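You operate a simulated robot arm through the tools that you are given. There is no shell and no other tool. Be economical: measure what you need, move in short steps, check, and stop when the job is done.

You run a simulated two-armed robot. Do the job below in one go: nothing can be reset, and whatever is moved stays where it is left.

Task
Put one of the blue metal bars from the top of the small goods bench on the low shelf under the small marker. Put the riser on the top of the small goods bench away on the top of the steel trolley. Fetch the white bottle from the top of the small goods bench and stand it on the grey coaster. Open the lower door of the tall cupboard, put the paper roll on the clear end of the small goods bench away on the low shelf of the tall cupboard and shut the door again. Take the carton labelled "clips" from the bench top by the small marker and put it on the bottom shelf of the pale wood bench. Put the purple cube on the clear end of the small goods bench. Open the tall drawer. Any order will do. Set down upright: white bottle, paper roll, carton.

Only the result counts: the job must be done as asked and must still hold three seconds after the hand-in. Knocking over, shifting, dropping, spilling or breaking anything else fails it.

Robot
Two 7-joint arms with three-finger grippers on one trunk, on a base that drives. Base frame: it is fixed to the floor where the robot stands at the start and does not move with it; the origin is under the middle of the robot, x ahead of it, y to its left, z up; the surface under the hand at the start is at about z = 860. Lengths are in mm, angles in rad, forces in N, time in s.
The left shoulder is at the start at [74, 126, 1182], the right one opposite. With the tool pointing down near the work surface each hand reaches from about 400 to 840 mm from the robot's upright axis, wherever it stands, measured 20 degrees to its own side. Places, roughly: blue metal bar [750, -250, 750]; bottom shelf of the pale wood bench [5200, 700, 300]; carton [1500, 500, 750]; clear end of the small goods bench [700, 600, 900]; grey coaster (11x11x1 cm) [900, 200, 900]; low shelf of the tall cupboard [9900, -1700, 500]; low shelf under the small marker [1500, 300, 300]; lower door of the tall cupboard [9600, -1700, 500]; paper roll (12x11x22 cm) [700, 500, 1000]; purple cube (4x4x4 cm) [1700, 300, 800]; riser [750, -250, 1000]; tall drawer [9600, -900, 400]; top of the steel trolley [3100, -1200, 800]; white bottle [750, 0, 1000]. Payload 2.94 kg a hand.
The TCP of each hand is the grasp point between the finger pads, 30 mm short of the fingertips. In the tool frame z runs along the fingers and y along their closing line. Largest opening 128 mm; the body of the gripper starts 93 mm behind the TCP.
Orientation is that of the tool frame in the base frame, as [roll, pitch, yaw] about the fixed x, y, z axes, in that order (R = Rz(yaw) Ry(pitch) Rx(roll)). With the fingers straight down and closing along the base's y, the tool's x points along the base's -x, its y along +y and its z along -z.

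Tools
- The arms move only by the tool jog_arm. It takes "left_moves", "right_moves" or both (then of equal length, played together; a hand with none holds still); each is a list of rows, each a list of 7 numbers: the shift along the tool's x, y, z in mm, then the turn, a rotation vector about the tool's x, y, z in rad, then the closure, from 0 (fully open) to 1 (shut). In form: [[x, y, z, rx, ry, rz, hand], ...]. A call has 1 to 12 rows; each row shifts and turns the commanded pose from where the row before left it, along the tool's axes as they then stand. A row lasts 0.2 s, in which the tool goes at most 50 mm and 0.15 rad; a call with a longer step from one row to the next is refused whole, and so is a gripper value outside its range. A pose out of reach is approached as far as the arm can. The call stops where the force on the tool passes 40 N (or 10 N more than at its start, if that is more) or the arm is blocked; 0.2 s more then pass. Each finger halts on what it meets, pressing with about 34 N; the grip force reading is that of the motor and also rises with nothing between the fingers. The clock runs only during rows and for 0.2 s after the last one: add rows that do not move to give the fingers time. It gives the time, the measured TCP pose, the force on the tool (base axes), the opening and the grip force at its end, in the units of the frame above (readings bear some noise), with the torque about the TCP (base axes, N m) and any sound that the robot's microphone picked up.
- Cameras (640 x 400 px; columns grow to the right, rows downward): "scene" is now at [196.8, 10.7, 1328.8]; the picture's right is [0.20, -0.98, 0.00], its down [-0.65, -0.13, -0.75] and it looks along [0.73, 0.15, -0.67] (base axes); focal length 235 px, centre (320, 200). "left" rides on the left gripper at [69, 15, -120] in its tool frame; the picture's right is [-0.21, 0.98, 0.00], its down [-0.82, -0.18, -0.54] and it looks along [-0.53, -0.12, 0.84] (tool axes); focal length 251 px, centre (320, 200). "right" rides on the right gripper at [69, -15, -120] in its tool frame; the picture's right is [0.21, 0.98, 0.00], its down [-0.82, 0.18, -0.54] and it looks along [-0.53, 0.12, 0.84] (tool axes); focal length 251 px, centre (320, 200). There is no depth. A picture from a camera that has moved, and an enlarged one, comes with that camera's place and axes in the base frame and with its lens. The place of the scene camera against the robot may be out by one fixed shift of up to 12 mm in any direction.
- capture(camera): a new picture of that camera. The clock stands still meanwhile.
- slide_trunk(by): slides the trunk up (or, below 0, down) by that many mm; the arms and the scene camera ride with it, the base frame stays. It gives what a move gives, with no picture.
- base_move(legs): drives the robot by 1 to 6 legs, each [ahead, left, turn to the left] in mm, mm and rad, along the robot's own axes; the way and the turn of a leg run together, so that a leg with both is an arc; at most 1500 mm and 3.142 rad a leg. The arms and the cameras ride along, it lands a little off, and it stops where it bumps. It gives what a move gives.
- turn_head(pan, tilt): turns the head with the scene camera to pan (to the left, within 1.396 rad either way) and tilt (down, from -0.506 to 1.204), counted from straight ahead of the robot. It gives what a move gives.
- zoom(camera, box): a new picture of the part [left, top, right, bottom] of that camera's present view, enlarged. The clock stands still meanwhile.
- sign_off(): hands the job in; it is judged then, once.

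Work in short steps. Places have to be worked out from the pictures, the camera data and where the tool is seen: move nearer, look again, correct. Check each grasp and each placing, and mend what went wrong. You have 217 turns and 220 pictures in all, those below and enlarged ones among them. Open the grippers and draw the arms clear of the work before you hand the job in, unless the task says otherwise; then end with one line.

The tools are called after "Call:" by a JSON object that holds its "fn" and its "kwargs". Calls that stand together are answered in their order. jog_arm: Moves the arms, as the interface text tells. Its arguments: {"type":"object","properties":{"left_moves":{"type":"array","items":{"type":"array","items":{"type":"number"}}},"right_moves":{"type":"array","items":{"type":"array","items":{"type":"number"}}}},"required":[]} The other tools are called the same way: slide_trunk (by) slides the trunk up or down; base_move (legs) drives the base; turn_head (pan, tilt) turns the head that bears the scene camera; capture (camera) takes a picture; zoom (camera, box) takes an enlarged picture of a part of a camera's view; sign_off () hands the job in.

At the start:

```text
time: 0.0
left_eef_pos: [455.5, 334.0, 1158.1]
left_ee_rot: [-3.141, -0.001, 3.141]
left_force: [0.0, -0.1, -0.1]
left_ft_torque: [0.01, 0.04, 0.01]
left_opening: 127.9
left_finger_force: 0.0
right_eef_pos: [393.5, -121.4, 1168.4]
right_ee_rot: [-3.141, -0.001, -3.141]
right_force: [0.9, 0.3, 0.7]
right_ft_torque: [-0.01, -0.03, -0.04]
right_opening: 128.3
right_finger_force: 0.1
trunk travel left (down, up): [-400.0, 147.0]
robot x, y, heading: [1.0, 2.3, -0.002]
head pan, tilt: [0.199, 0.73]
```

scene: 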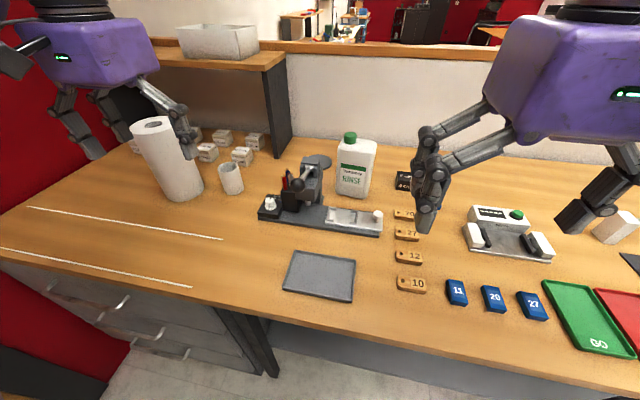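
right: 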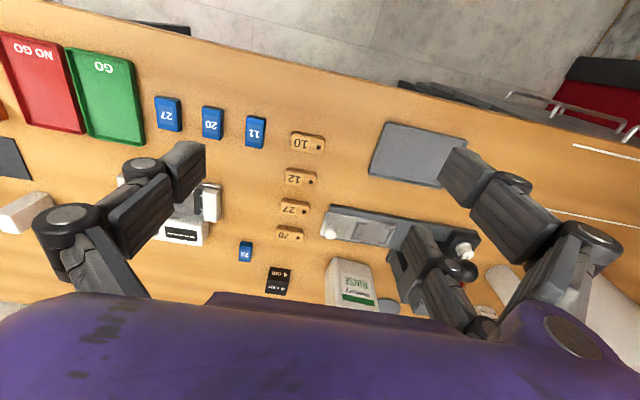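
left: 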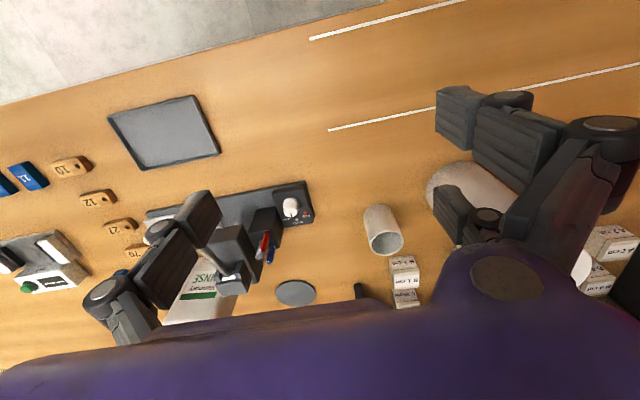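

I'll first look around to find all the places: head to the right, then left.

Call:
{"fn": "turn_head", "kwargs": {"pan": -0.5, "tilt": 0.6}}

Call:
{"fn": "capture", "kwargs": {"camera": "scene"}}

Call:
{"fn": "turn_head", "kwargs": {"pan": 0.1, "tilt": 0.0}}

Call:
{"fn": "capture", "kwargs": {"camera": "scene"}}

Call:
{"fn": "turn_head", "kwargs": {"pan": -1.2, "tilt": 0.3}}

Call:
{"fn": "capture", "kwargs": {"camera": "scene"}}

Call:
{"fn": "turn_head", "kwargs": {"pan": 1.2, "tilt": 0.3}}

Call:
{"fn": "capture", "kwargs": {"camera": "scene"}}

```text
time: 1.1
left_eef_pos: [456.9, 334.8, 1157.8]
left_ee_rot: [3.142, 0.0, 3.141]
left_force: [0.6, 0.6, -0.8]
left_ft_torque: [0.01, -0.01, 0.02]
left_opening: 128.0
left_finger_force: 0.1
right_eef_pos: [393.6, -121.1, 1168.9]
right_ee_rot: [-3.141, -0.002, 3.141]
right_force: [0.4, 0.9, -0.5]
right_ft_torque: [0.0, -0.02, -0.03]
right_opening: 127.9
right_finger_force: 0.0
trunk travel left (down, up): [-400.0, 147.0]
robot x, y, heading: [2.0, 1.6, -0.002]
head pan, tilt: [-0.499, 0.6]
```

```text
216 pictures are left
camera scene: at [192.3, -48.1, 1339.9], right [-0.48, -0.88, 0.0], down [-0.5, 0.27, -0.82], along [0.72, -0.39, -0.57], focal length 235 px, centre (320, 200)
```

scene: 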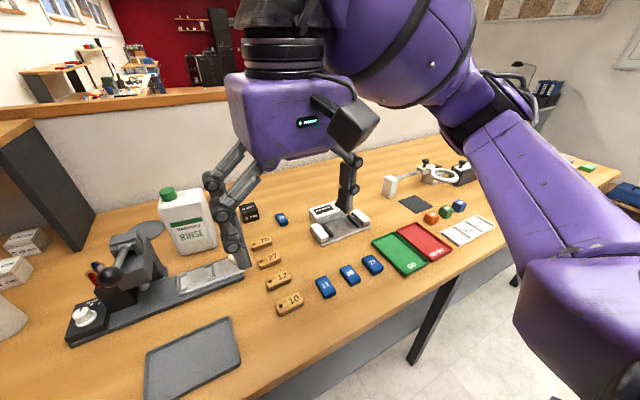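

```text
time: 2.1
left_eef_pos: [455.4, 334.2, 1158.9]
left_ee_rot: [-3.141, 0.0, 3.14]
left_force: [0.5, -0.3, -0.6]
left_ft_torque: [0.02, -0.05, 0.03]
left_opening: 128.2
left_finger_force: 0.1
right_eef_pos: [394.2, -121.4, 1167.8]
right_ee_rot: [-3.141, 0.0, 3.14]
right_force: [0.0, 0.4, -0.3]
right_ft_torque: [-0.01, -0.01, 0.03]
right_opening: 127.8
right_finger_force: 0.0
trunk travel left (down, up): [-400.0, 147.0]
robot x, y, heading: [0.0, -2.1, -0.003]
head pan, tilt: [0.099, 0.0]
```

```text
215 pictures are left
camera scene: at [204.3, 2.9, 1395.0], right [0.1, -1.0, 0.0], down [0.0, 0.0, -1.0], along [1.0, 0.1, 0.0], focal length 235 px, centre (320, 200)
```

scene: 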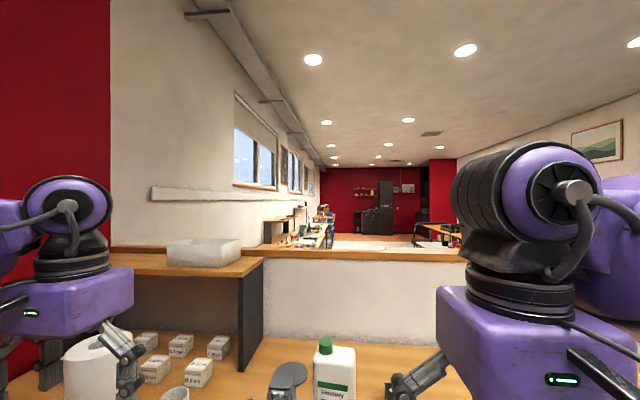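

```text
time: 3.5
left_eef_pos: [454.5, 334.1, 1157.8]
left_ee_rot: [-3.14, -0.001, -3.141]
left_force: [-0.3, 0.9, -0.5]
left_ft_torque: [-0.01, -0.02, 0.02]
left_opening: 128.0
left_finger_force: 0.0
right_eef_pos: [394.3, -121.3, 1168.3]
right_ee_rot: [3.14, -0.001, -3.141]
right_force: [0.2, 0.2, 0.2]
right_ft_torque: [0.0, 0.01, 0.0]
right_opening: 128.0
right_finger_force: 0.1
trunk travel left (down, up): [-400.0, 147.0]
robot x, y, heading: [-0.5, -1.6, -0.003]
head pan, tilt: [-1.201, 0.3]
```

```text
214 pictures are left
camera scene: at [148.5, -92.9, 1367.4], right [-0.93, -0.36, 0.0], down [-0.11, 0.28, -0.96], along [0.35, -0.89, -0.3], focal length 235 px, centre (320, 200)
```

scene: 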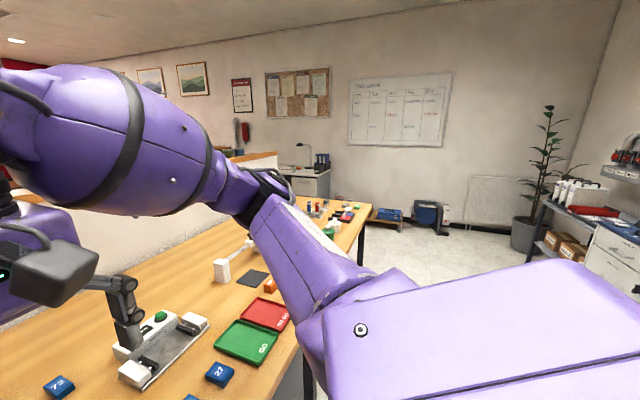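

```text
time: 5.7
left_eef_pos: [455.0, 334.4, 1158.7]
left_ee_rot: [-3.141, 0.0, -3.141]
left_force: [0.0, -0.3, 0.0]
left_ft_torque: [-0.01, -0.01, 0.01]
left_opening: 128.1
left_finger_force: 0.1
right_eef_pos: [394.6, -122.1, 1167.9]
right_ee_rot: [-3.141, 0.0, 3.141]
right_force: [-0.6, 1.1, 0.0]
right_ft_torque: [0.01, -0.01, 0.02]
right_opening: 128.0
right_finger_force: 0.0
trunk travel left (down, up): [-400.0, 147.0]
robot x, y, heading: [-0.4, -0.9, 0.002]
head pan, tilt: [1.201, 0.3]
```

```text
213 pictures are left
camera scene: at [148.5, 81.1, 1367.4], right [0.93, -0.36, 0.0], down [-0.11, -0.28, -0.96], along [0.35, 0.89, -0.3], focal length 235 px, centre (320, 200)
```

scene: 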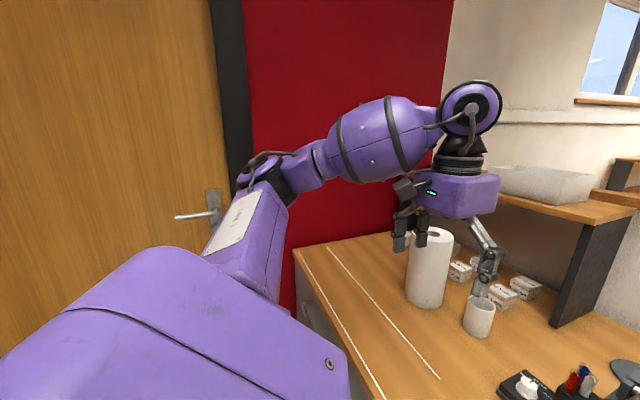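

Turning back toward the right side, to zoom on the goods and find the riser.

Call:
{"fn": "turn_head", "kwargs": {"pan": -0.5, "tilt": 0.6}}

Call:
{"fn": "zoom", "kwargs": {"camera": "scene", "box": [240, 150, 500, 320]}}

Call:
{"fn": "turn_head", "kwargs": {"pan": 0.1, "tilt": 0.15}}

Call:
{"fn": "zoom", "kwargs": {"camera": "scene", "box": [240, 120, 480, 270]}}

```text
time: 7.5
left_eef_pos: [456.3, 336.1, 1157.5]
left_ee_rot: [3.141, -0.001, 3.141]
left_force: [-0.3, -0.4, -0.2]
left_ft_torque: [0.02, 0.02, 0.0]
left_opening: 127.8
left_finger_force: 0.0
right_eef_pos: [394.2, -121.0, 1169.3]
right_ee_rot: [3.14, 0.001, -3.142]
right_force: [0.1, -0.3, 0.4]
right_ft_torque: [0.0, 0.01, 0.01]
right_opening: 128.3
right_finger_force: 0.0
trunk travel left (down, up): [-400.0, 147.0]
robot x, y, heading: [-0.8, 0.4, -0.002]
head pan, tilt: [-0.499, 0.6]
```

```text
2.35 times, centred on (370, 235) of scene
camera zoom: at [192.3, -48.2, 1339.9], right [-0.48, -0.88, 0.0], down [-0.5, 0.27, -0.83], along [0.72, -0.39, -0.56], focal length 552 px, centre (202, 118)
```

zoom: 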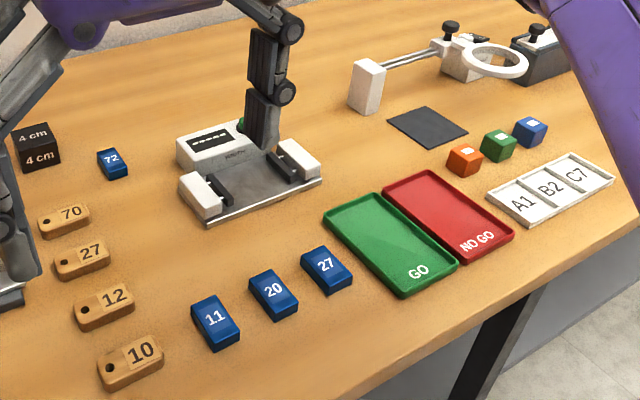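

```text
time: 8.5
left_eef_pos: [455.9, 334.5, 1157.8]
left_ee_rot: [3.142, -0.001, 3.14]
left_force: [0.5, -0.6, -0.4]
left_ft_torque: [0.02, -0.02, -0.03]
left_opening: 128.2
left_finger_force: 0.1
right_eef_pos: [394.8, -122.0, 1169.3]
right_ee_rot: [-3.141, -0.002, -3.141]
right_force: [1.2, 0.2, -0.3]
right_ft_torque: [-0.01, -0.01, 0.0]
right_opening: 127.7
right_finger_force: 0.1
trunk travel left (down, up): [-400.0, 147.0]
robot x, y, heading: [-1.2, -0.0, 0.0]
head pan, tilt: [0.099, 0.15]
```

```text
2.67 times, centred on (360, 195) of scene
camera zoom: at [207.0, 3.2, 1381.3], right [0.1, -1.0, 0.0], down [-0.15, -0.01, -0.99], along [0.98, 0.1, -0.15], focal length 626 px, centre (213, 213)
```

zoom: 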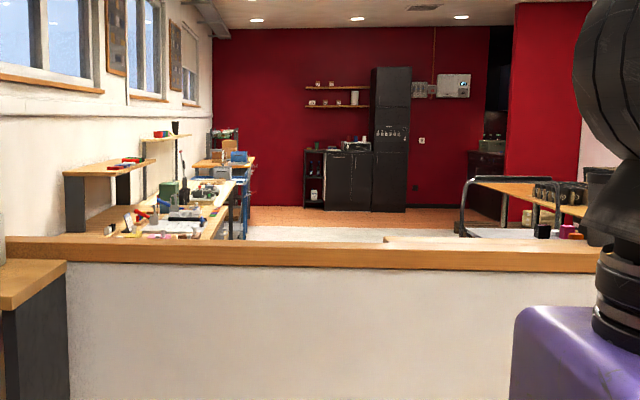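

The black "4 cm" block looks like the riser; bars are blue 11/20/27/72. I check the bench front edge versus my base by looking down.

Call:
{"fn": "turn_head", "kwargs": {"pan": 0.0, "tilt": 1.2}}

Call:
{"fn": "capture", "kwargs": {"camera": "scene"}}

```text
time: 9.8
left_eef_pos: [455.7, 335.9, 1156.6]
left_ee_rot: [-3.141, 0.0, 3.14]
left_force: [-0.5, 0.0, 0.1]
left_ft_torque: [0.03, 0.0, 0.0]
left_opening: 127.9
left_finger_force: 0.0
right_eef_pos: [392.6, -122.0, 1169.3]
right_ee_rot: [-3.14, -0.002, 3.141]
right_force: [0.2, 0.4, 0.6]
right_ft_torque: [0.04, 0.0, -0.01]
right_opening: 128.3
right_finger_force: 0.1
trunk travel left (down, up): [-400.0, 147.0]
robot x, y, heading: [-2.2, 0.7, 0.002]
head pan, tilt: [0.0, 1.201]
```

```text
210 pictures are left
camera scene: at [170.7, -5.9, 1295.3], right [0.0, -1.0, 0.0], down [-0.93, 0.0, -0.36], along [0.36, 0.0, -0.93], focal length 235 px, centre (320, 200)
```

scene: 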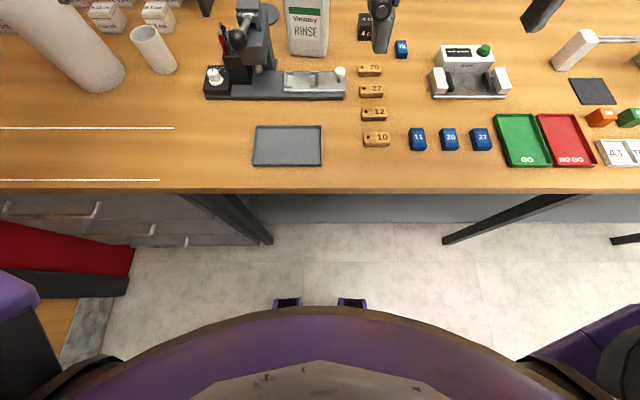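

The bench edge is at x≈360 and its underside is open; bottle ≈[765,20], coaster ≈[920,178]. I drive 140 mm ahead so the left hand reaches both, then look.

Call:
{"fn": "base_move", "kwargs": {"legs": [[140, 0, 0]]}}

Call:
{"fn": "turn_head", "kwargs": {"pan": 0.15, "tilt": 0.75}}

Call:
{"fn": "capture", "kwargs": {"camera": "scene"}}

Call:
{"fn": "capture", "kwargs": {"camera": "left"}}

```text
time: 11.1
left_eef_pos: [595.6, 332.6, 1158.1]
left_ee_rot: [-3.141, 0.0, 3.14]
left_force: [-0.2, 0.7, -0.3]
left_ft_torque: [0.02, 0.02, -0.02]
left_opening: 128.0
left_finger_force: 0.0
right_eef_pos: [533.6, -122.8, 1169.2]
right_ee_rot: [-3.141, 0.0, 3.139]
right_force: [0.7, 0.7, 0.2]
right_ft_torque: [0.02, 0.0, -0.02]
right_opening: 127.8
right_finger_force: 0.1
trunk travel left (down, up): [-400.0, 147.0]
robot x, y, heading: [143.3, 0.4, -0.005]
head pan, tilt: [0.0, 1.201]
```

```text
time: 12.0
left_eef_pos: [595.6, 333.8, 1157.9]
left_ee_rot: [-3.141, 0.001, 3.141]
left_force: [-0.1, -0.8, 0.5]
left_ft_torque: [0.05, 0.0, -0.01]
left_opening: 127.9
left_finger_force: 0.0
right_eef_pos: [532.1, -122.9, 1168.4]
right_ee_rot: [-3.141, 0.001, 3.138]
right_force: [-0.3, 0.4, -0.6]
right_ft_torque: [-0.01, 0.0, -0.01]
right_opening: 128.0
right_finger_force: 0.0
trunk travel left (down, up): [-400.0, 147.0]
robot x, y, heading: [141.3, -1.8, -0.007]
head pan, tilt: [0.15, 0.75]
```

```text
209 pictures are left
camera scene: at [335.6, 5.6, 1327.0], right [0.15, -0.99, 0.0], down [-0.68, -0.1, -0.73], along [0.72, 0.11, -0.68], focal length 235 px, centre (320, 200)
```

scene: 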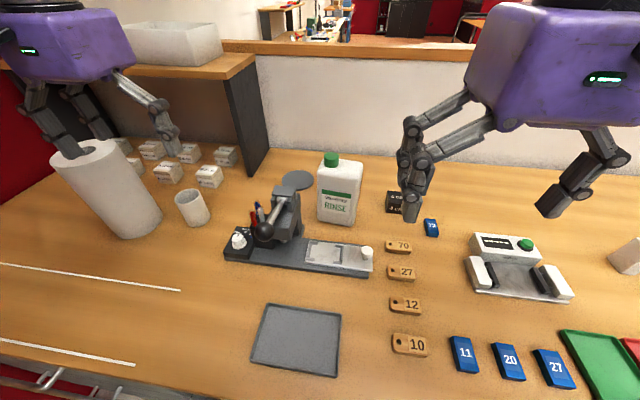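

```text
208 pictures are left
camera left: at [525.9, 348.1, 1277.6], right [0.22, 0.98, 0.0], down [0.82, -0.18, 0.54], along [0.53, -0.12, -0.84], focal length 251 px, centre (320, 200)
```

left: 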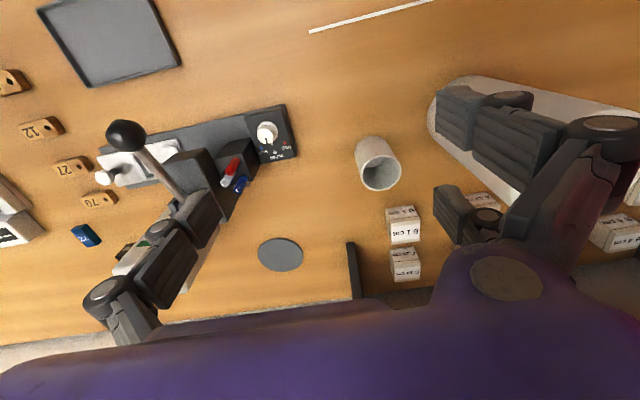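

Left camera and scene agree: coaster at ≈[906,168], bottle centre ≈[784,20], slightly turned, thin side along x. I bring the left hand above it and turn it so that it closes across the thin side.

Call:
{"fn": "jog_arm", "kwargs": {"left_moves": [[-23, -39, 0, 0, 0, 0, 0], [-23, -39, 0, 0, 0, 0, 0], [-23, -39, 0, 0, 0, 0, 0], [-23, -39, 0, 0, 0, 0, 0], [-23, -39, 0, 0, 0, 0, 0], [-23, -39, 0, 0, 0, 0, 0], [-23, -39, 0, 0, 0, 0, 0], [-23, -40, 0, 0, 0, 0, 0]]}}

Call:
{"fn": "jog_arm", "kwargs": {"left_moves": [[0, 0, 0, 0, 0, 0.144, 0], [0, 0, 0, 0, 0, 0.144, 0], [0, 0, 0, 0, 0, 0.144, 0], [0, 0, 0, 0, 0, 0.144, 0], [0, 0, 0, 0, 0, 0.144, 0], [0, 0, 0, 0, 0, 0.144, 0], [0, 0, 0, 0, 0, 0.144, 0], [0, 0, 0, 0, 0, 0.144, 0], [0, 0, 0, 0, 0, 0.144, 0], [0, 0, 0, 0, 0, 0.144, 0], [0, 0, 0, 0, 0, 0.144, 0], [0, 0, 0, 0, 0, 0.144, 0]]}}

Call:
{"fn": "capture", "kwargs": {"camera": "left"}}

Call:
{"fn": "capture", "kwargs": {"camera": "scene"}}

```text
time: 13.8
left_eef_pos: [779.8, 19.9, 1161.6]
left_ee_rot: [3.14, 0.0, 3.139]
left_force: [0.0, -0.4, -0.2]
left_ft_torque: [0.04, -0.03, 0.0]
left_opening: 127.8
left_finger_force: 0.1
right_eef_pos: [534.0, -124.7, 1168.0]
right_ee_rot: [3.141, 0.002, 3.138]
right_force: [0.3, 0.4, 0.5]
right_ft_torque: [0.05, 0.03, 0.0]
right_opening: 128.1
right_finger_force: 0.0
trunk travel left (down, up): [-400.0, 147.0]
robot x, y, heading: [140.0, -0.3, -0.003]
head pan, tilt: [0.15, 0.75]
```

```text
time: 16.2
left_eef_pos: [606.4, -24.2, 1139.1]
left_ee_rot: [3.134, 0.001, 1.633]
left_force: [1.8, -1.1, 0.7]
left_ft_torque: [0.08, 0.26, 0.13]
left_opening: 127.9
left_finger_force: 0.0
left hand out of reach, approached as far as the arm can: row 7, 8, 9, 10, 11
right_eef_pos: [526.9, -122.7, 1168.8]
right_ee_rot: [-3.137, -0.007, -3.118]
right_force: [-2.6, 0.3, 0.1]
right_ft_torque: [-0.14, -0.17, 0.18]
right_opening: 127.6
right_finger_force: 0.0
trunk travel left (down, up): [-400.0, 147.0]
robot x, y, heading: [135.1, 3.0, -0.0]
head pan, tilt: [0.15, 0.75]
stopped in row 11 (left hand): the force on the tool passed its limit at 73 N (the readings are from after the stop); the commanded pose is now the measured one
```

```text
207 pictures are left
camera left: at [616.6, 45.1, 1258.6], right [0.99, -0.15, 0.01], down [-0.13, -0.83, 0.54], along [-0.08, -0.53, -0.84], focal length 251 px, centre (320, 200)
```

left: 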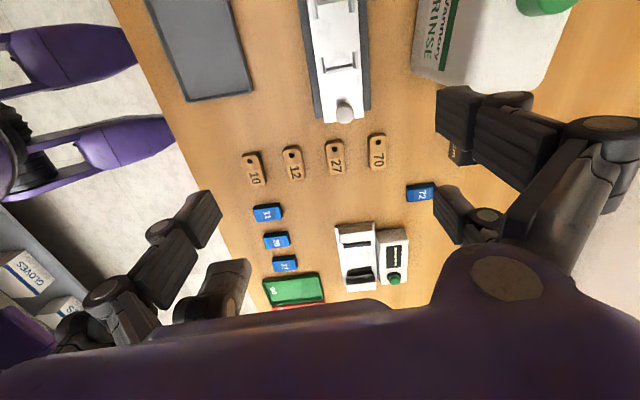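

```text
206 pictures are left
camera scene: at [335.6, 5.6, 1327.1], right [0.15, -0.99, 0.0], down [-0.67, -0.1, -0.73], along [0.72, 0.11, -0.68], focal length 235 px, centre (320, 200)
```

scene: 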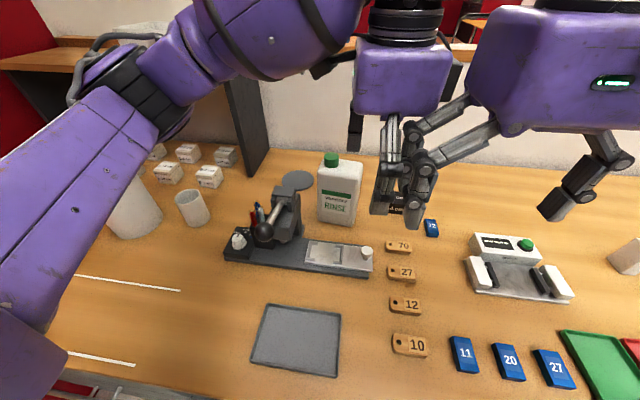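

The turn that way ran out of reach and met the other hand; I'll back off, retract the right hand a bit and turn the left the other way.

Call:
{"fn": "jog_arm", "kwargs": {"left_moves": [[45, 0, -10, 0, 0, 0, 0], [45, 0, -10, 0, 0, 0, 0], [45, 0, -10, 0, 0, 0, 0], [45, 0, -10, 0, 0, 0, 0], [0, 0, 0, 0, 0, -0.146, 0], [0, 0, 0, 0, 0, -0.146, 0], [0, 0, 0, 0, 0, -0.146, 0], [0, 0, 0, 0, 0, -0.146, 0], [0, 0, 0, 0, 0, -0.146, 0], [0, 0, 0, 0, 0, -0.146, 0], [0, 0, 0, 0, 0, -0.146, 0], [0, 0, 0, 0, 0, -0.146, 0]], "right_moves": [[0, -40, 0, 0, 0, 0, 0], [0, -40, 0, 0, 0, 0, 0], [0, -40, 0, 0, 0, 0, 0], [0, -40, 0, 0, 0, 0, 0], [0, 0, 0, 0, 0, 0, 0], [0, 0, 0, 0, 0, 0, 0], [0, 0, 0, 0, 0, 0, 0], [0, 0, 0, 0, 0, 0, 0], [0, 0, 0, 0, 0, 0, 0], [0, 0, 0, 0, 0, 0, 0], [0, 0, 0, 0, 0, 0, 0], [0, 0, 0, 0, 0, 0, 0]]}}

Call:
{"fn": "jog_arm", "kwargs": {"left_moves": [[0, 0, 0, 0, 0, -0.146, 0], [0, 0, 0, 0, 0, -0.146, 0], [0, 0, 0, 0, 0, -0.146, 0], [0, 0, 0, 0, 0, -0.146, 0], [0, 0, 0, 0, 0, -0.146, 0], [0, 0, 0, 0, 0, -0.146, 0], [0, 0, 0, 0, 0, -0.146, 0], [0, 0, 0, 0, 0, -0.146, 0], [0, 0, 0, 0, 0, -0.146, 0], [0, 0, 0, 0, 0, -0.146, 0], [0, 0, 0, 0, 0, -0.146, 0], [0, 0, 0, 0, 0, -0.146, 0]]}}

Call:
{"fn": "capture", "kwargs": {"camera": "left"}}

```text
time: 18.8
left_eef_pos: [534.4, 116.5, 1169.2]
left_ee_rot: [3.138, 0.007, 2.804]
left_force: [0.6, -0.1, 0.4]
left_ft_torque: [-0.01, 0.01, 0.02]
left_opening: 127.9
left_finger_force: 0.0
left hand out of reach, approached as far as the arm can: row 1, 2, 3, 4
right_eef_pos: [530.9, -283.5, 1168.5]
right_ee_rot: [-3.136, -0.008, -3.123]
right_force: [-0.4, 0.1, -0.2]
right_ft_torque: [0.02, -0.01, 0.02]
right_opening: 128.1
right_finger_force: 0.0
trunk travel left (down, up): [-400.0, 147.0]
robot x, y, heading: [136.4, -1.8, -0.003]
head pan, tilt: [0.15, 0.75]
```

```text
time: 21.4
left_eef_pos: [534.9, 117.1, 1168.3]
left_ee_rot: [-3.134, 0.002, -1.724]
left_force: [0.1, 0.7, 0.2]
left_ft_torque: [-0.02, 0.01, -0.01]
left_opening: 128.0
left_finger_force: 0.1
right_eef_pos: [532.0, -284.0, 1169.4]
right_ee_rot: [-3.137, -0.008, -3.121]
right_force: [-0.4, -0.2, -0.4]
right_ft_torque: [-0.01, 0.02, -0.03]
right_opening: 128.1
right_finger_force: 0.2
trunk travel left (down, up): [-400.0, 147.0]
robot x, y, heading: [137.6, 0.3, -0.003]
head pan, tilt: [0.15, 0.75]
```

```text
205 pictures are left
camera left: at [507.9, 50.1, 1288.2], right [-0.93, 0.36, -0.01], down [0.3, 0.78, 0.54], along [0.2, 0.5, -0.84], focal length 251 px, centre (320, 200)
```

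left: 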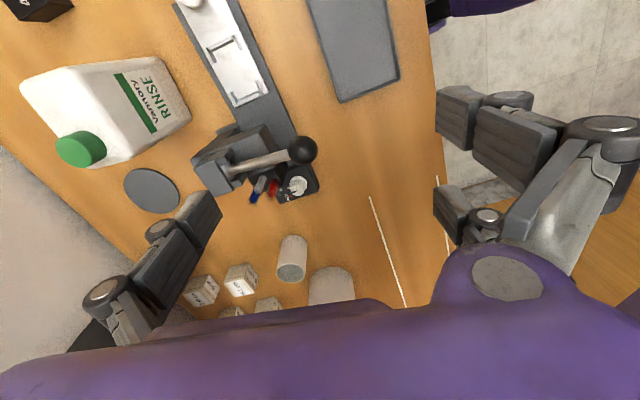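

Left hand is now turned correctly (yaw −1.72). Moving it above the bottle, staying high.

Call:
{"fn": "jog_arm", "kwargs": {"left_moves": [[9.3, -43.4, 0, 0, 0, 0, 0], [9.3, -43.4, 0, 0, 0, 0, 0], [9.3, -43.4, 0, 0, 0, 0, 0], [9.3, -43.4, 0, 0, 0, 0, 0], [9.3, -43.4, 0, 0, 0, 0, 0], [9.3, -43.4, 0, 0, 0, 0, 0]]}}

Call:
{"fn": "capture", "kwargs": {"camera": "left"}}

Call:
{"fn": "capture", "kwargs": {"camera": "scene"}}

```text
time: 22.8
left_eef_pos: [786.4, 17.7, 1172.0]
left_ee_rot: [-3.134, 0.003, -1.729]
left_force: [-0.8, 0.4, 0.7]
left_ft_torque: [0.02, 0.05, -0.01]
left_opening: 127.8
left_finger_force: 0.0
right_eef_pos: [533.3, -284.3, 1168.4]
right_ee_rot: [-3.136, -0.008, -3.121]
right_force: [0.6, 0.0, -0.1]
right_ft_torque: [-0.02, 0.01, 0.01]
right_opening: 128.0
right_finger_force: 0.1
trunk travel left (down, up): [-400.0, 147.0]
robot x, y, heading: [140.3, 0.9, -0.003]
head pan, tilt: [0.15, 0.75]
```

```text
204 pictures are left
camera left: at [759.8, -48.5, 1291.4], right [-0.93, 0.37, -0.01], down [0.3, 0.78, 0.55], along [0.2, 0.51, -0.84], focal length 251 px, centre (320, 200)
```

left: 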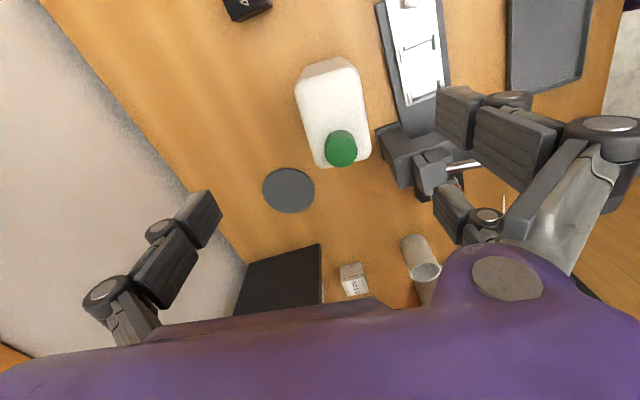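

```text
203 pictures are left
camera scene: at [337.1, 4.3, 1326.9], right [0.15, -0.99, 0.0], down [-0.68, -0.1, -0.73], along [0.72, 0.11, -0.68], focal length 235 px, centre (320, 200)
```

scene: 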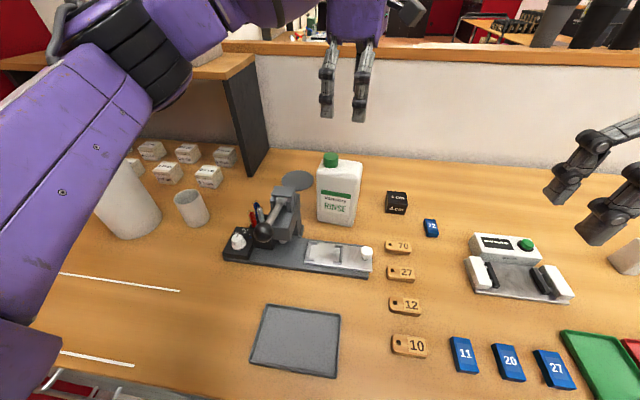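

Bottle top appears centred ~15 mm toward the robot from the TCP and aligned. Correcting and lowering to z≈980.

Call:
{"fn": "jog_arm", "kwargs": {"left_moves": [[0, 14, 10, 0, 0, 0, 0], [0, 0, 45, 0, 0, 0, 0], [0, 0, 45, 0, 0, 0, 0], [0, 0, 30, 0, 0, 0, 0]]}}

Call:
{"fn": "capture", "kwargs": {"camera": "left"}}

Call:
{"fn": "zoom", "kwargs": {"camera": "scene", "box": [260, 90, 420, 240]}}

```text
time: 23.8
left_eef_pos: [770.5, 23.5, 1042.4]
left_ee_rot: [-3.134, 0.002, -1.728]
left_force: [0.0, 0.2, 0.3]
left_ft_torque: [0.01, 0.06, -0.01]
left_opening: 127.8
left_finger_force: 0.0
right_eef_pos: [531.5, -283.6, 1168.1]
right_ee_rot: [-3.136, -0.009, -3.121]
right_force: [0.4, -0.9, -0.5]
right_ft_torque: [0.0, 0.0, -0.01]
right_opening: 127.9
right_finger_force: 0.1
trunk travel left (down, up): [-400.0, 147.0]
robot x, y, heading: [137.9, 0.6, -0.006]
head pan, tilt: [0.15, 0.75]
```

```text
202 pictures are left
camera left: at [744.8, -43.3, 1162.0], right [-0.93, 0.36, -0.01], down [0.3, 0.78, 0.54], along [0.2, 0.5, -0.84], focal length 251 px, centre (320, 200)
```

left: 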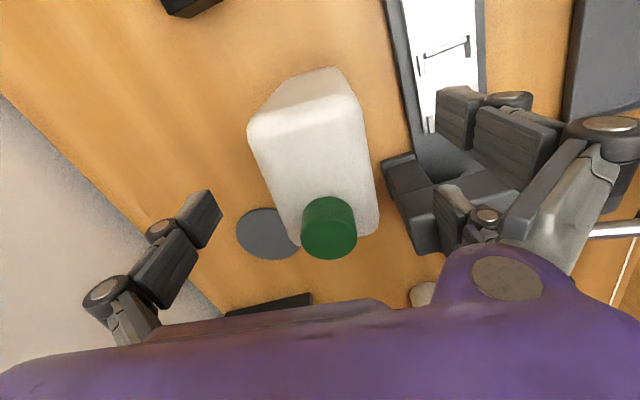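

```text
2.67 times, centred on (340, 165) of scene
camera zoom: at [336.5, 5.6, 1327.0], right [0.15, -0.99, 0.0], down [-0.67, -0.1, -0.73], along [0.72, 0.11, -0.68], focal length 626 px, centre (267, 293)
```

zoom: 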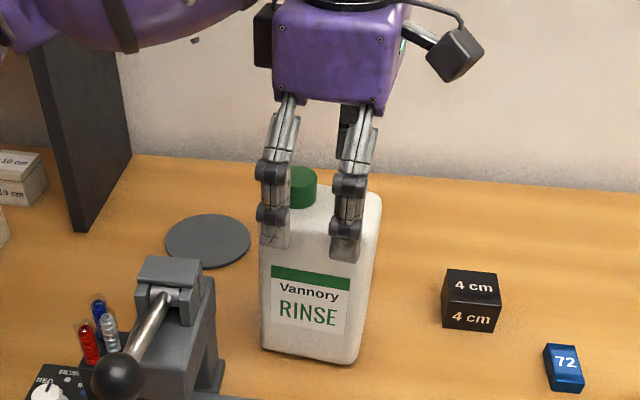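

The bottle is centred between the fingers. Lowering 62 mm and closing.

Call:
{"fn": "jog_arm", "kwargs": {"left_moves": [[0, 0, 31, 0, 0, 0, 0], [0, 0, 31, 0, 0, 0, 0], [0, 0, 0, 0, 0, 0, 1], [0, 0, 0, 0, 0, 0, 1], [0, 0, 0, 0, 0, 0, 1], [0, 0, 0, 0, 0, 0, 1], [0, 0, 0, 0, 0, 0, 1]]}}

Call:
{"fn": "capture", "kwargs": {"camera": "scene"}}

```text
time: 25.4
left_eef_pos: [770.6, 21.7, 980.2]
left_ee_rot: [-3.133, 0.002, -1.728]
left_force: [2.1, -1.0, 5.2]
left_ft_torque: [-0.01, 0.18, 0.23]
left_opening: 67.9
left_finger_force: 34.1
right_eef_pos: [533.5, -284.3, 1169.1]
right_ee_rot: [-3.135, -0.007, -3.119]
right_force: [1.0, -1.0, -0.5]
right_ft_torque: [0.0, 0.0, 0.01]
right_opening: 128.0
right_finger_force: 0.0
trunk travel left (down, up): [-400.0, 147.0]
robot x, y, heading: [137.6, 1.9, -0.005]
head pan, tilt: [0.15, 0.75]
```

```text
200 pictures are left
camera scene: at [335.9, 5.4, 1327.1], right [0.15, -0.99, 0.0], down [-0.67, -0.1, -0.73], along [0.72, 0.11, -0.68], focal length 235 px, centre (320, 200)
```

scene: 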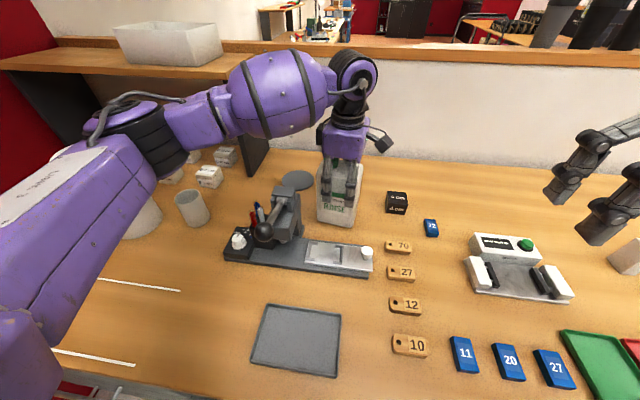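

Gripped (68 mm). Lifting 60 mm, moving forward 135 mm and looking before moving left.

Call:
{"fn": "jog_arm", "kwargs": {"left_moves": [[0, 0, -20, 0, 0, 0, 1], [0, 0, -20, 0, 0, 0, 1], [0, 0, -20, 0, 0, 0, 1], [-5.3, -33.4, 0, 0, 0, 0, 1], [-5.3, -33.4, 0, 0, 0, 0, 1], [-5.3, -33.4, 0, 0, 0, 0, 1], [-5.3, -33.4, 0, 0, 0, 0, 1]]}}

Call:
{"fn": "capture", "kwargs": {"camera": "scene"}}

Call:
{"fn": "capture", "kwargs": {"camera": "left"}}

```text
time: 27.0
left_eef_pos: [906.9, 20.5, 1036.6]
left_ee_rot: [-3.138, 0.001, -1.731]
left_force: [0.7, -0.3, -11.6]
left_ft_torque: [-0.09, 0.05, 0.0]
left_opening: 67.7
left_finger_force: 33.8
right_eef_pos: [534.4, -284.2, 1166.5]
right_ee_rot: [-3.136, -0.012, -3.12]
right_force: [0.2, -0.3, 0.0]
right_ft_torque: [0.02, 0.01, 0.0]
right_opening: 127.9
right_finger_force: 0.0
trunk travel left (down, up): [-400.0, 147.0]
robot x, y, heading: [138.0, 1.1, -0.001]
head pan, tilt: [0.15, 0.75]
```

```text
199 pictures are left
camera scene: at [338.2, 4.1, 1326.7], right [0.15, -0.99, 0.0], down [-0.68, -0.1, -0.73], along [0.72, 0.11, -0.68], focal length 235 px, centre (320, 200)
```

scene: 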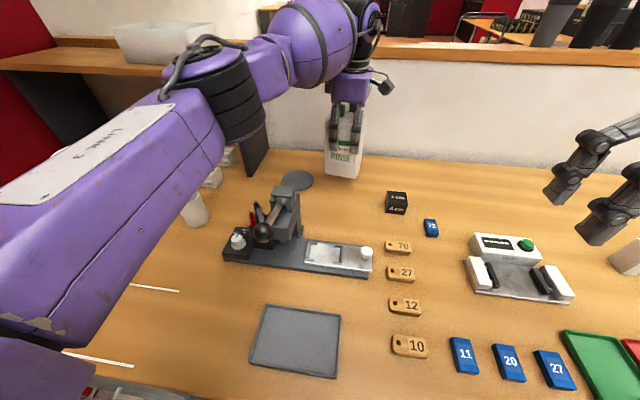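

```text
198 pictures are left
camera left: at [879.8, -45.6, 1156.8], right [-0.93, 0.37, 0.0], down [0.31, 0.78, 0.54], along [0.2, 0.5, -0.84], focal length 251 px, centre (320, 200)
```

left: 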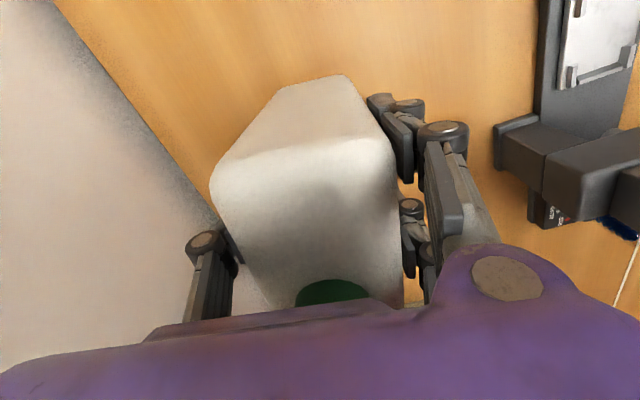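

Clear of the shelf. Moving 147 mm left above the coaster.

Call:
{"fn": "jog_arm", "kwargs": {"left_moves": [[-36.3, 5.5, 0, 0, 0, 0, 1], [-36.3, 5.5, 0, 0, 0, 0, 1], [-36.3, 5.5, 0, 0, 0, 0, 1], [-36.3, 5.5, 0, 0, 0, 0, 1]]}}

Call:
{"fn": "capture", "kwargs": {"camera": "left"}}

Call:
{"fn": "capture", "kwargs": {"camera": "scene"}}

```text
time: 28.0
left_eef_pos: [906.0, 169.4, 1039.3]
left_ee_rot: [-3.134, 0.001, -1.728]
left_force: [-0.3, 0.0, -11.5]
left_ft_torque: [-0.11, 0.03, -0.01]
left_opening: 68.0
left_finger_force: 34.1
right_eef_pos: [532.7, -282.5, 1167.7]
right_ee_rot: [-3.135, -0.007, -3.121]
right_force: [-0.3, 0.2, -0.4]
right_ft_torque: [-0.04, -0.02, -0.02]
right_opening: 128.2
right_finger_force: 0.1
trunk travel left (down, up): [-400.0, 147.0]
robot x, y, heading: [142.2, -0.2, -0.007]
head pan, tilt: [0.15, 0.75]
```

```text
197 pictures are left
camera left: at [879.4, 103.3, 1159.4], right [-0.93, 0.37, -0.01], down [0.3, 0.78, 0.54], along [0.2, 0.5, -0.84], focal length 251 px, centre (320, 200)
```

left: 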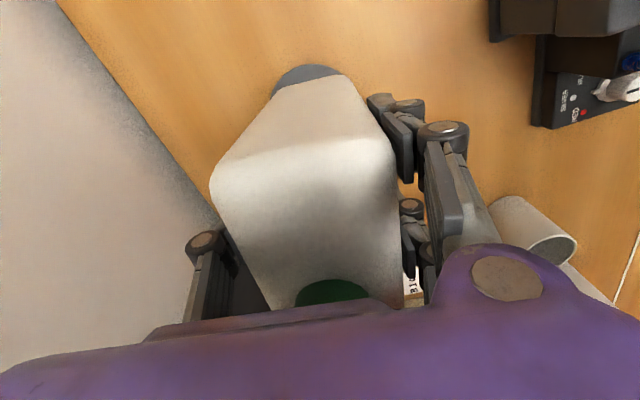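

```text
196 pictures are left
camera scene: at [337.3, 7.8, 1326.8], right [0.15, -0.99, 0.0], down [-0.68, -0.1, -0.73], along [0.72, 0.11, -0.68], focal length 235 px, centre (320, 200)
```

scene: 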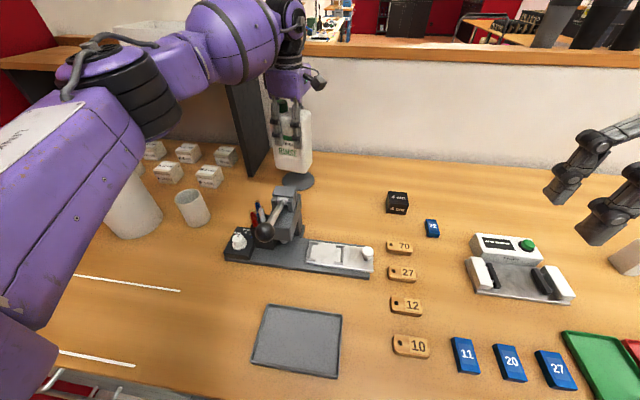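

Lowering onto the coaster.

Call:
{"fn": "jog_arm", "kwargs": {"left_moves": [[0, 0, 20, 0, 0, 0, 1], [0, 0, 15, 0, 0, 0, 1], [0, 0, 7, 0, 0, 0, 1], [0, 0, 4, 0, 0, 0, 1], [0, 0, 0, 0, 0, 0, 1]]}}

Call:
{"fn": "zoom", "kwargs": {"camera": "scene", "box": [220, 90, 380, 200]}}

```text
time: 29.2
left_eef_pos: [908.4, 169.6, 993.4]
left_ee_rot: [-3.132, 0.001, -1.728]
left_force: [1.0, -1.4, -11.5]
left_ft_torque: [-0.07, 0.02, 0.05]
left_opening: 67.9
left_finger_force: 33.6
right_eef_pos: [533.4, -283.8, 1169.2]
right_ee_rot: [-3.136, -0.008, -3.121]
right_force: [-0.1, -0.5, -0.3]
right_ft_torque: [-0.03, -0.01, -0.02]
right_opening: 128.1
right_finger_force: 0.1
trunk travel left (down, up): [-400.0, 147.0]
robot x, y, heading: [141.3, 2.6, -0.006]
head pan, tilt: [0.15, 0.75]
```

```text
3.64 times, centred on (300, 145) of scene
camera zoom: at [337.2, 5.8, 1326.8], right [0.15, -0.99, 0.0], down [-0.68, -0.1, -0.73], along [0.72, 0.11, -0.68], focal length 853 px, centre (393, 400)
```

zoom: 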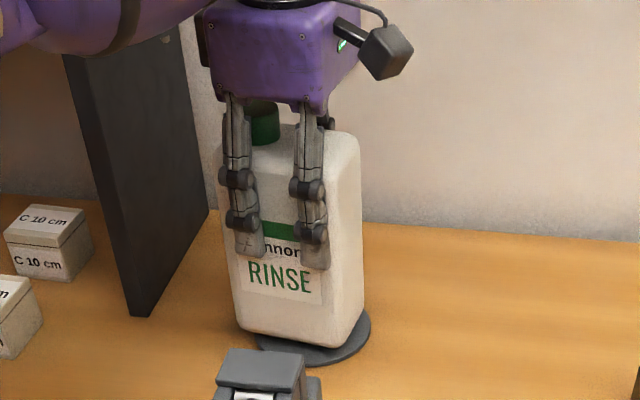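

Bottle sits ~8 mm too far left of the coaster's centre; shifting, then lowering until contact.

Call:
{"fn": "jog_arm", "kwargs": {"left_moves": [[7.9, -1.2, 0, 0, 0, 0, 1], [0, 0, 2, 0, 0, 0, 1], [0, 0, 2, 0, 0, 0, 1], [0, 0, 0, 0, 0, 0, 1]]}}

```text
time: 30.2
left_eef_pos: [907.9, 160.9, 990.5]
left_ee_rot: [-3.135, 0.002, -1.728]
left_force: [1.5, -1.1, -11.3]
left_ft_torque: [-0.11, 0.02, 0.0]
left_opening: 67.6
left_finger_force: 33.8
right_eef_pos: [533.3, -283.6, 1166.9]
right_ee_rot: [-3.137, -0.009, -3.119]
right_force: [0.0, -0.2, 0.8]
right_ft_torque: [0.02, 0.0, 0.02]
right_opening: 127.9
right_finger_force: 0.1
trunk travel left (down, up): [-400.0, 147.0]
robot x, y, heading: [139.8, 1.0, -0.002]
head pan, tilt: [0.15, 0.75]
```

No contact yet; down in 2 mm steps.

Call:
{"fn": "jog_arm", "kwargs": {"left_moves": [[0, 0, 2, 0, 0, 0, 1], [0, 0, 2, 0, 0, 0, 1], [0, 0, 0, 0, 0, 0, 1]]}}

Call:
{"fn": "zoom", "kwargs": {"camera": "scene", "box": [220, 90, 380, 200]}}

```text
time: 31.0
left_eef_pos: [908.9, 160.9, 985.1]
left_ee_rot: [-3.135, 0.0, -1.728]
left_force: [0.1, 0.6, -8.8]
left_ft_torque: [-0.03, -0.09, -0.01]
left_opening: 67.5
left_finger_force: 34.4
right_eef_pos: [533.5, -284.2, 1167.8]
right_ee_rot: [-3.135, -0.009, -3.121]
right_force: [0.0, -0.5, -0.3]
right_ft_torque: [0.01, 0.01, 0.01]
right_opening: 127.9
right_finger_force: 0.1
trunk travel left (down, up): [-400.0, 147.0]
robot x, y, heading: [140.5, -3.7, -0.004]
head pan, tilt: [0.15, 0.75]
```

```text
3.64 times, centred on (300, 145) of scene
camera zoom: at [337.1, 5.9, 1326.9], right [0.15, -0.99, 0.0], down [-0.68, -0.1, -0.73], along [0.72, 0.11, -0.68], focal length 853 px, centre (393, 400)
```

zoom: 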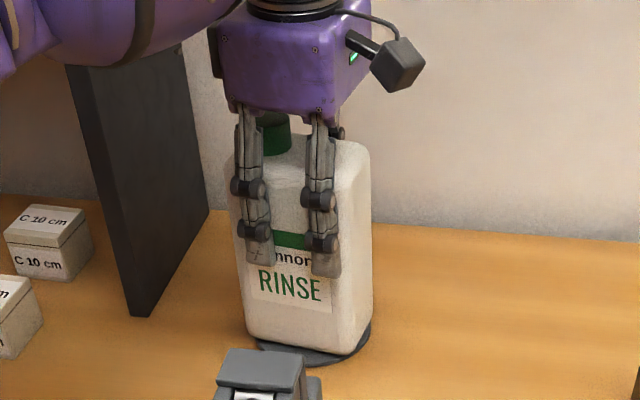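

Contact felt and the bottle is centred on the coaster. Release and rise.

Call:
{"fn": "jog_arm", "kwargs": {"left_moves": [[0, 0, 1, 0, 0, 0, 1], [0, 0, 0, 0, 0, 0, 0.4], [0, 0, 0, 0, 0, 0, 0], [0, 0, 0, 0, 0, 0, 0], [0, 0, -30, 0, 0, 0, 0], [0, 0, -40, 0, 0, 0, 0], [0, 0, -40, 0, 0, 0, 0], [0, 0, -40, 0, 0, 0, 0], [0, 0, -40, 0, 0, 0, 0]]}}

Call:
{"fn": "zoom", "kwargs": {"camera": "scene", "box": [220, 90, 380, 200]}}

```text
time: 33.0
left_eef_pos: [903.7, 158.4, 1176.8]
left_ee_rot: [-3.135, 0.003, -1.729]
left_force: [0.1, 0.4, -0.4]
left_ft_torque: [0.03, -0.02, -0.01]
left_opening: 127.9
left_finger_force: 0.1
right_eef_pos: [531.7, -284.0, 1169.5]
right_ee_rot: [-3.136, -0.007, -3.121]
right_force: [-0.3, -1.0, -1.2]
right_ft_torque: [0.04, -0.07, -0.05]
right_opening: 127.6
right_finger_force: 0.0
trunk travel left (down, up): [-400.0, 147.0]
robot x, y, heading: [139.6, -2.8, -0.007]
head pan, tilt: [0.15, 0.75]
```

```text
3.64 times, centred on (300, 145) of scene
camera zoom: at [335.0, 4.8, 1327.2], right [0.15, -0.99, 0.0], down [-0.67, -0.1, -0.73], along [0.72, 0.11, -0.68], focal length 853 px, centre (393, 400)
```

zoom: 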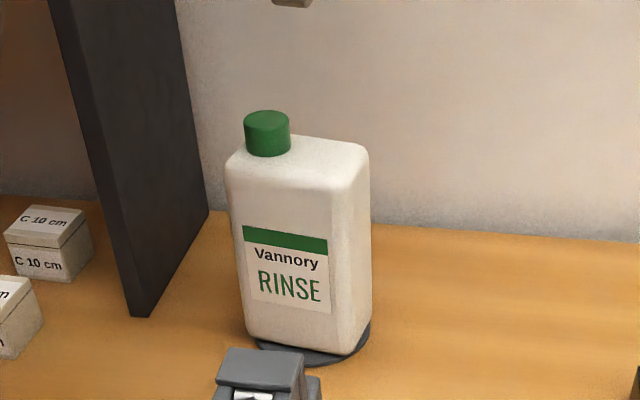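

Bottle stands on the coaster. Now the right hand goes over the riser (≈[832,-130]) while the left withdraws.

Call:
{"fn": "jog_arm", "kwargs": {"left_moves": [[-7.3, 38, 0, 0, 0, 0, 0], [-7.3, 38, 0, 0, 0, 0, 0], [-7.3, 38, 0, 0, 0, 0, 0], [-7.3, 38, 0, 0, 0, 0, 0], [-7.3, 38, 0, 0, 0, 0, 0], [-7.3, 38, 0, 0, 0, 0, 0], [-7.3, 38, 0, 0, 0, 0, 0]], "right_moves": [[-40, 22, 8, 0, 0, 0, 0], [-40, 22, 8, 0, 0, 0, 0], [-40, 22, 8, 0, 0, 0, 0], [-40, 22, 8, 0, 0, 0, 0], [-40, 22, 8, 0, 0, 0, 0], [-40, 22, 8, 0, 0, 0, 0], [-40, 22, 8, 0, 0, 0, 0]]}}

Call:
{"fn": "capture", "kwargs": {"camera": "right"}}

Call:
{"fn": "capture", "kwargs": {"camera": "scene"}}

```text
time: 34.6
left_eef_pos: [648.9, 254.5, 1171.8]
left_ee_rot: [-3.135, 0.0, -1.727]
left_force: [0.8, -0.2, -0.2]
left_ft_torque: [-0.04, 0.0, 0.02]
left_opening: 128.1
left_finger_force: 0.1
right_eef_pos: [807.7, -121.0, 1110.6]
right_ee_rot: [-3.136, -0.007, -3.119]
right_force: [-0.3, 0.1, 0.0]
right_ft_torque: [-0.04, 0.03, 0.01]
right_opening: 128.0
right_finger_force: 0.0
trunk travel left (down, up): [-400.0, 147.0]
robot x, y, heading: [140.8, 1.9, -0.004]
head pan, tilt: [0.15, 0.75]
```

```text
192 pictures are left
camera right: at [739.7, -137.6, 1231.8], right [-0.24, 0.97, -0.01], down [0.82, 0.2, 0.53], along [0.52, 0.12, -0.85], focal length 251 px, centre (320, 200)
```

right: 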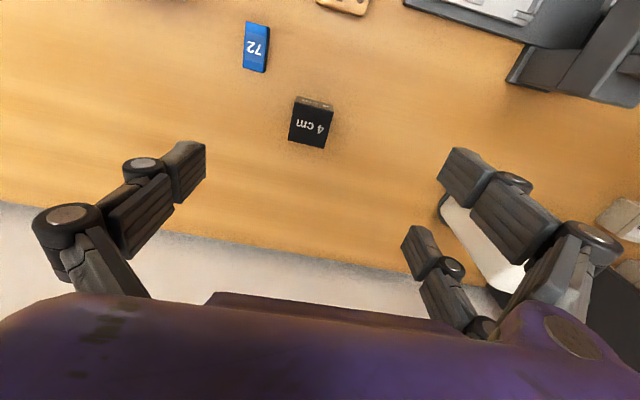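

```text
191 pictures are left
camera scene: at [335.7, 8.0, 1327.1], right [0.15, -0.99, 0.0], down [-0.67, -0.1, -0.73], along [0.72, 0.11, -0.68], focal length 235 px, centre (320, 200)
```

scene: 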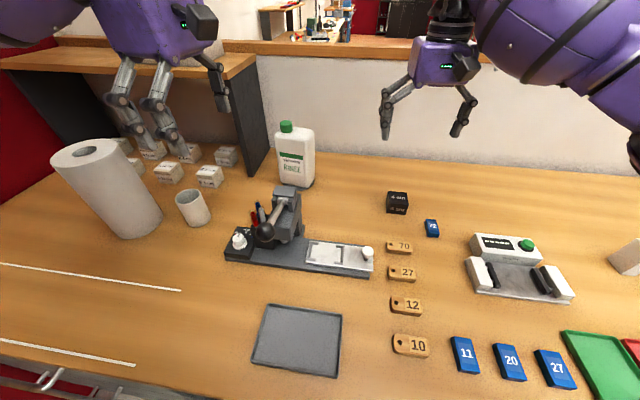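

Riser centre ≈[833,-129], aligned. Descending to z≈898 and gripping.

Call:
{"fn": "jog_arm", "kwargs": {"right_moves": [[-25, -8.5, 20, 0, 0, 0, 0], [0, 0, 40, 0, 0, 0, 0], [0, 0, 40, 0, 0, 0, 0], [0, 0, 40, 0, 0, 0, 0]]}}

Call:
{"fn": "capture", "kwargs": {"camera": "right"}}

```text
time: 35.6
left_eef_pos: [650.7, 252.8, 1171.5]
left_ee_rot: [-3.134, 0.001, -1.729]
left_force: [-0.4, -0.3, 0.2]
left_ft_torque: [0.01, 0.01, 0.01]
left_opening: 128.0
left_finger_force: 0.2
right_eef_pos: [832.1, -132.0, 968.1]
right_ee_rot: [-3.136, -0.006, -3.119]
right_force: [-1.3, -0.1, -0.7]
right_ft_torque: [0.02, 0.02, 0.04]
right_opening: 127.7
right_finger_force: 0.1
trunk travel left (down, up): [-400.0, 147.0]
robot x, y, heading: [134.5, -0.4, -0.006]
head pan, tilt: [0.15, 0.75]
```

```text
190 pictures are left
camera right: at [764.9, -147.8, 1089.3], right [-0.24, 0.97, 0.0], down [0.82, 0.2, 0.53], along [0.52, 0.12, -0.85], focal length 251 px, centre (320, 200)
```

right: 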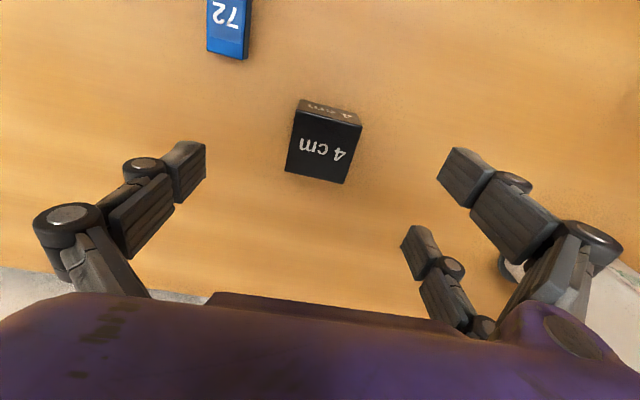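

Centred. Descending 70 mm and closing.

Call:
{"fn": "jog_arm", "kwargs": {"right_moves": [[0, 0, 35, 0, 0, 0, 0], [0, 0, 34, 0, 0, 0, 0.3], [0, 0, 0, 0, 0, 0, 1], [0, 0, 0, 0, 0, 0, 1], [0, 0, 0, 0, 0, 0, 1], [0, 0, 0, 0, 0, 0, 1], [0, 0, -40, 0, 0, 0, 1], [0, 0, -40, 0, 0, 0, 1], [0, 0, -40, 0, 0, 0, 1], [0, 0, -40, 0, 0, 0, 1]]}}

Call:
{"fn": "capture", "kwargs": {"camera": "right"}}

```text
time: 37.8
left_eef_pos: [648.8, 252.9, 1171.9]
left_ee_rot: [-3.131, 0.002, -1.729]
left_force: [-0.7, -0.1, 0.1]
left_ft_torque: [-0.01, -0.04, 0.0]
left_opening: 128.1
left_finger_force: 0.1
right_eef_pos: [831.2, -130.2, 1060.6]
right_ee_rot: [-3.135, -0.009, -3.121]
right_force: [-0.5, -0.1, -2.6]
right_ft_torque: [0.0, 0.01, -0.01]
right_opening: 51.4
right_finger_force: 33.8
trunk travel left (down, up): [-400.0, 147.0]
robot x, y, heading: [138.3, -1.3, -0.001]
head pan, tilt: [0.15, 0.75]
```

```text
189 pictures are left
camera right: at [763.9, -146.6, 1181.4], right [-0.24, 0.97, 0.0], down [0.82, 0.2, 0.53], along [0.52, 0.12, -0.85], focal length 251 px, centre (320, 200)
```

right: 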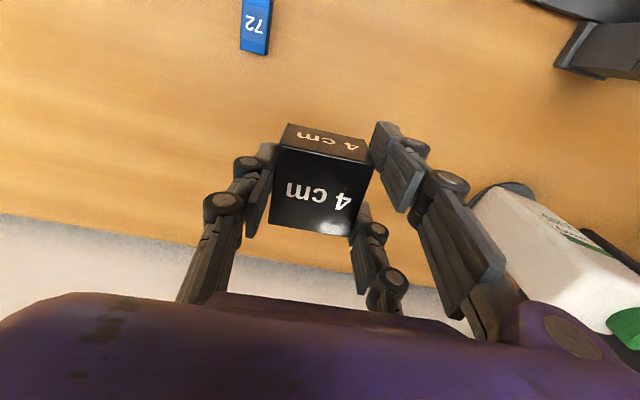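

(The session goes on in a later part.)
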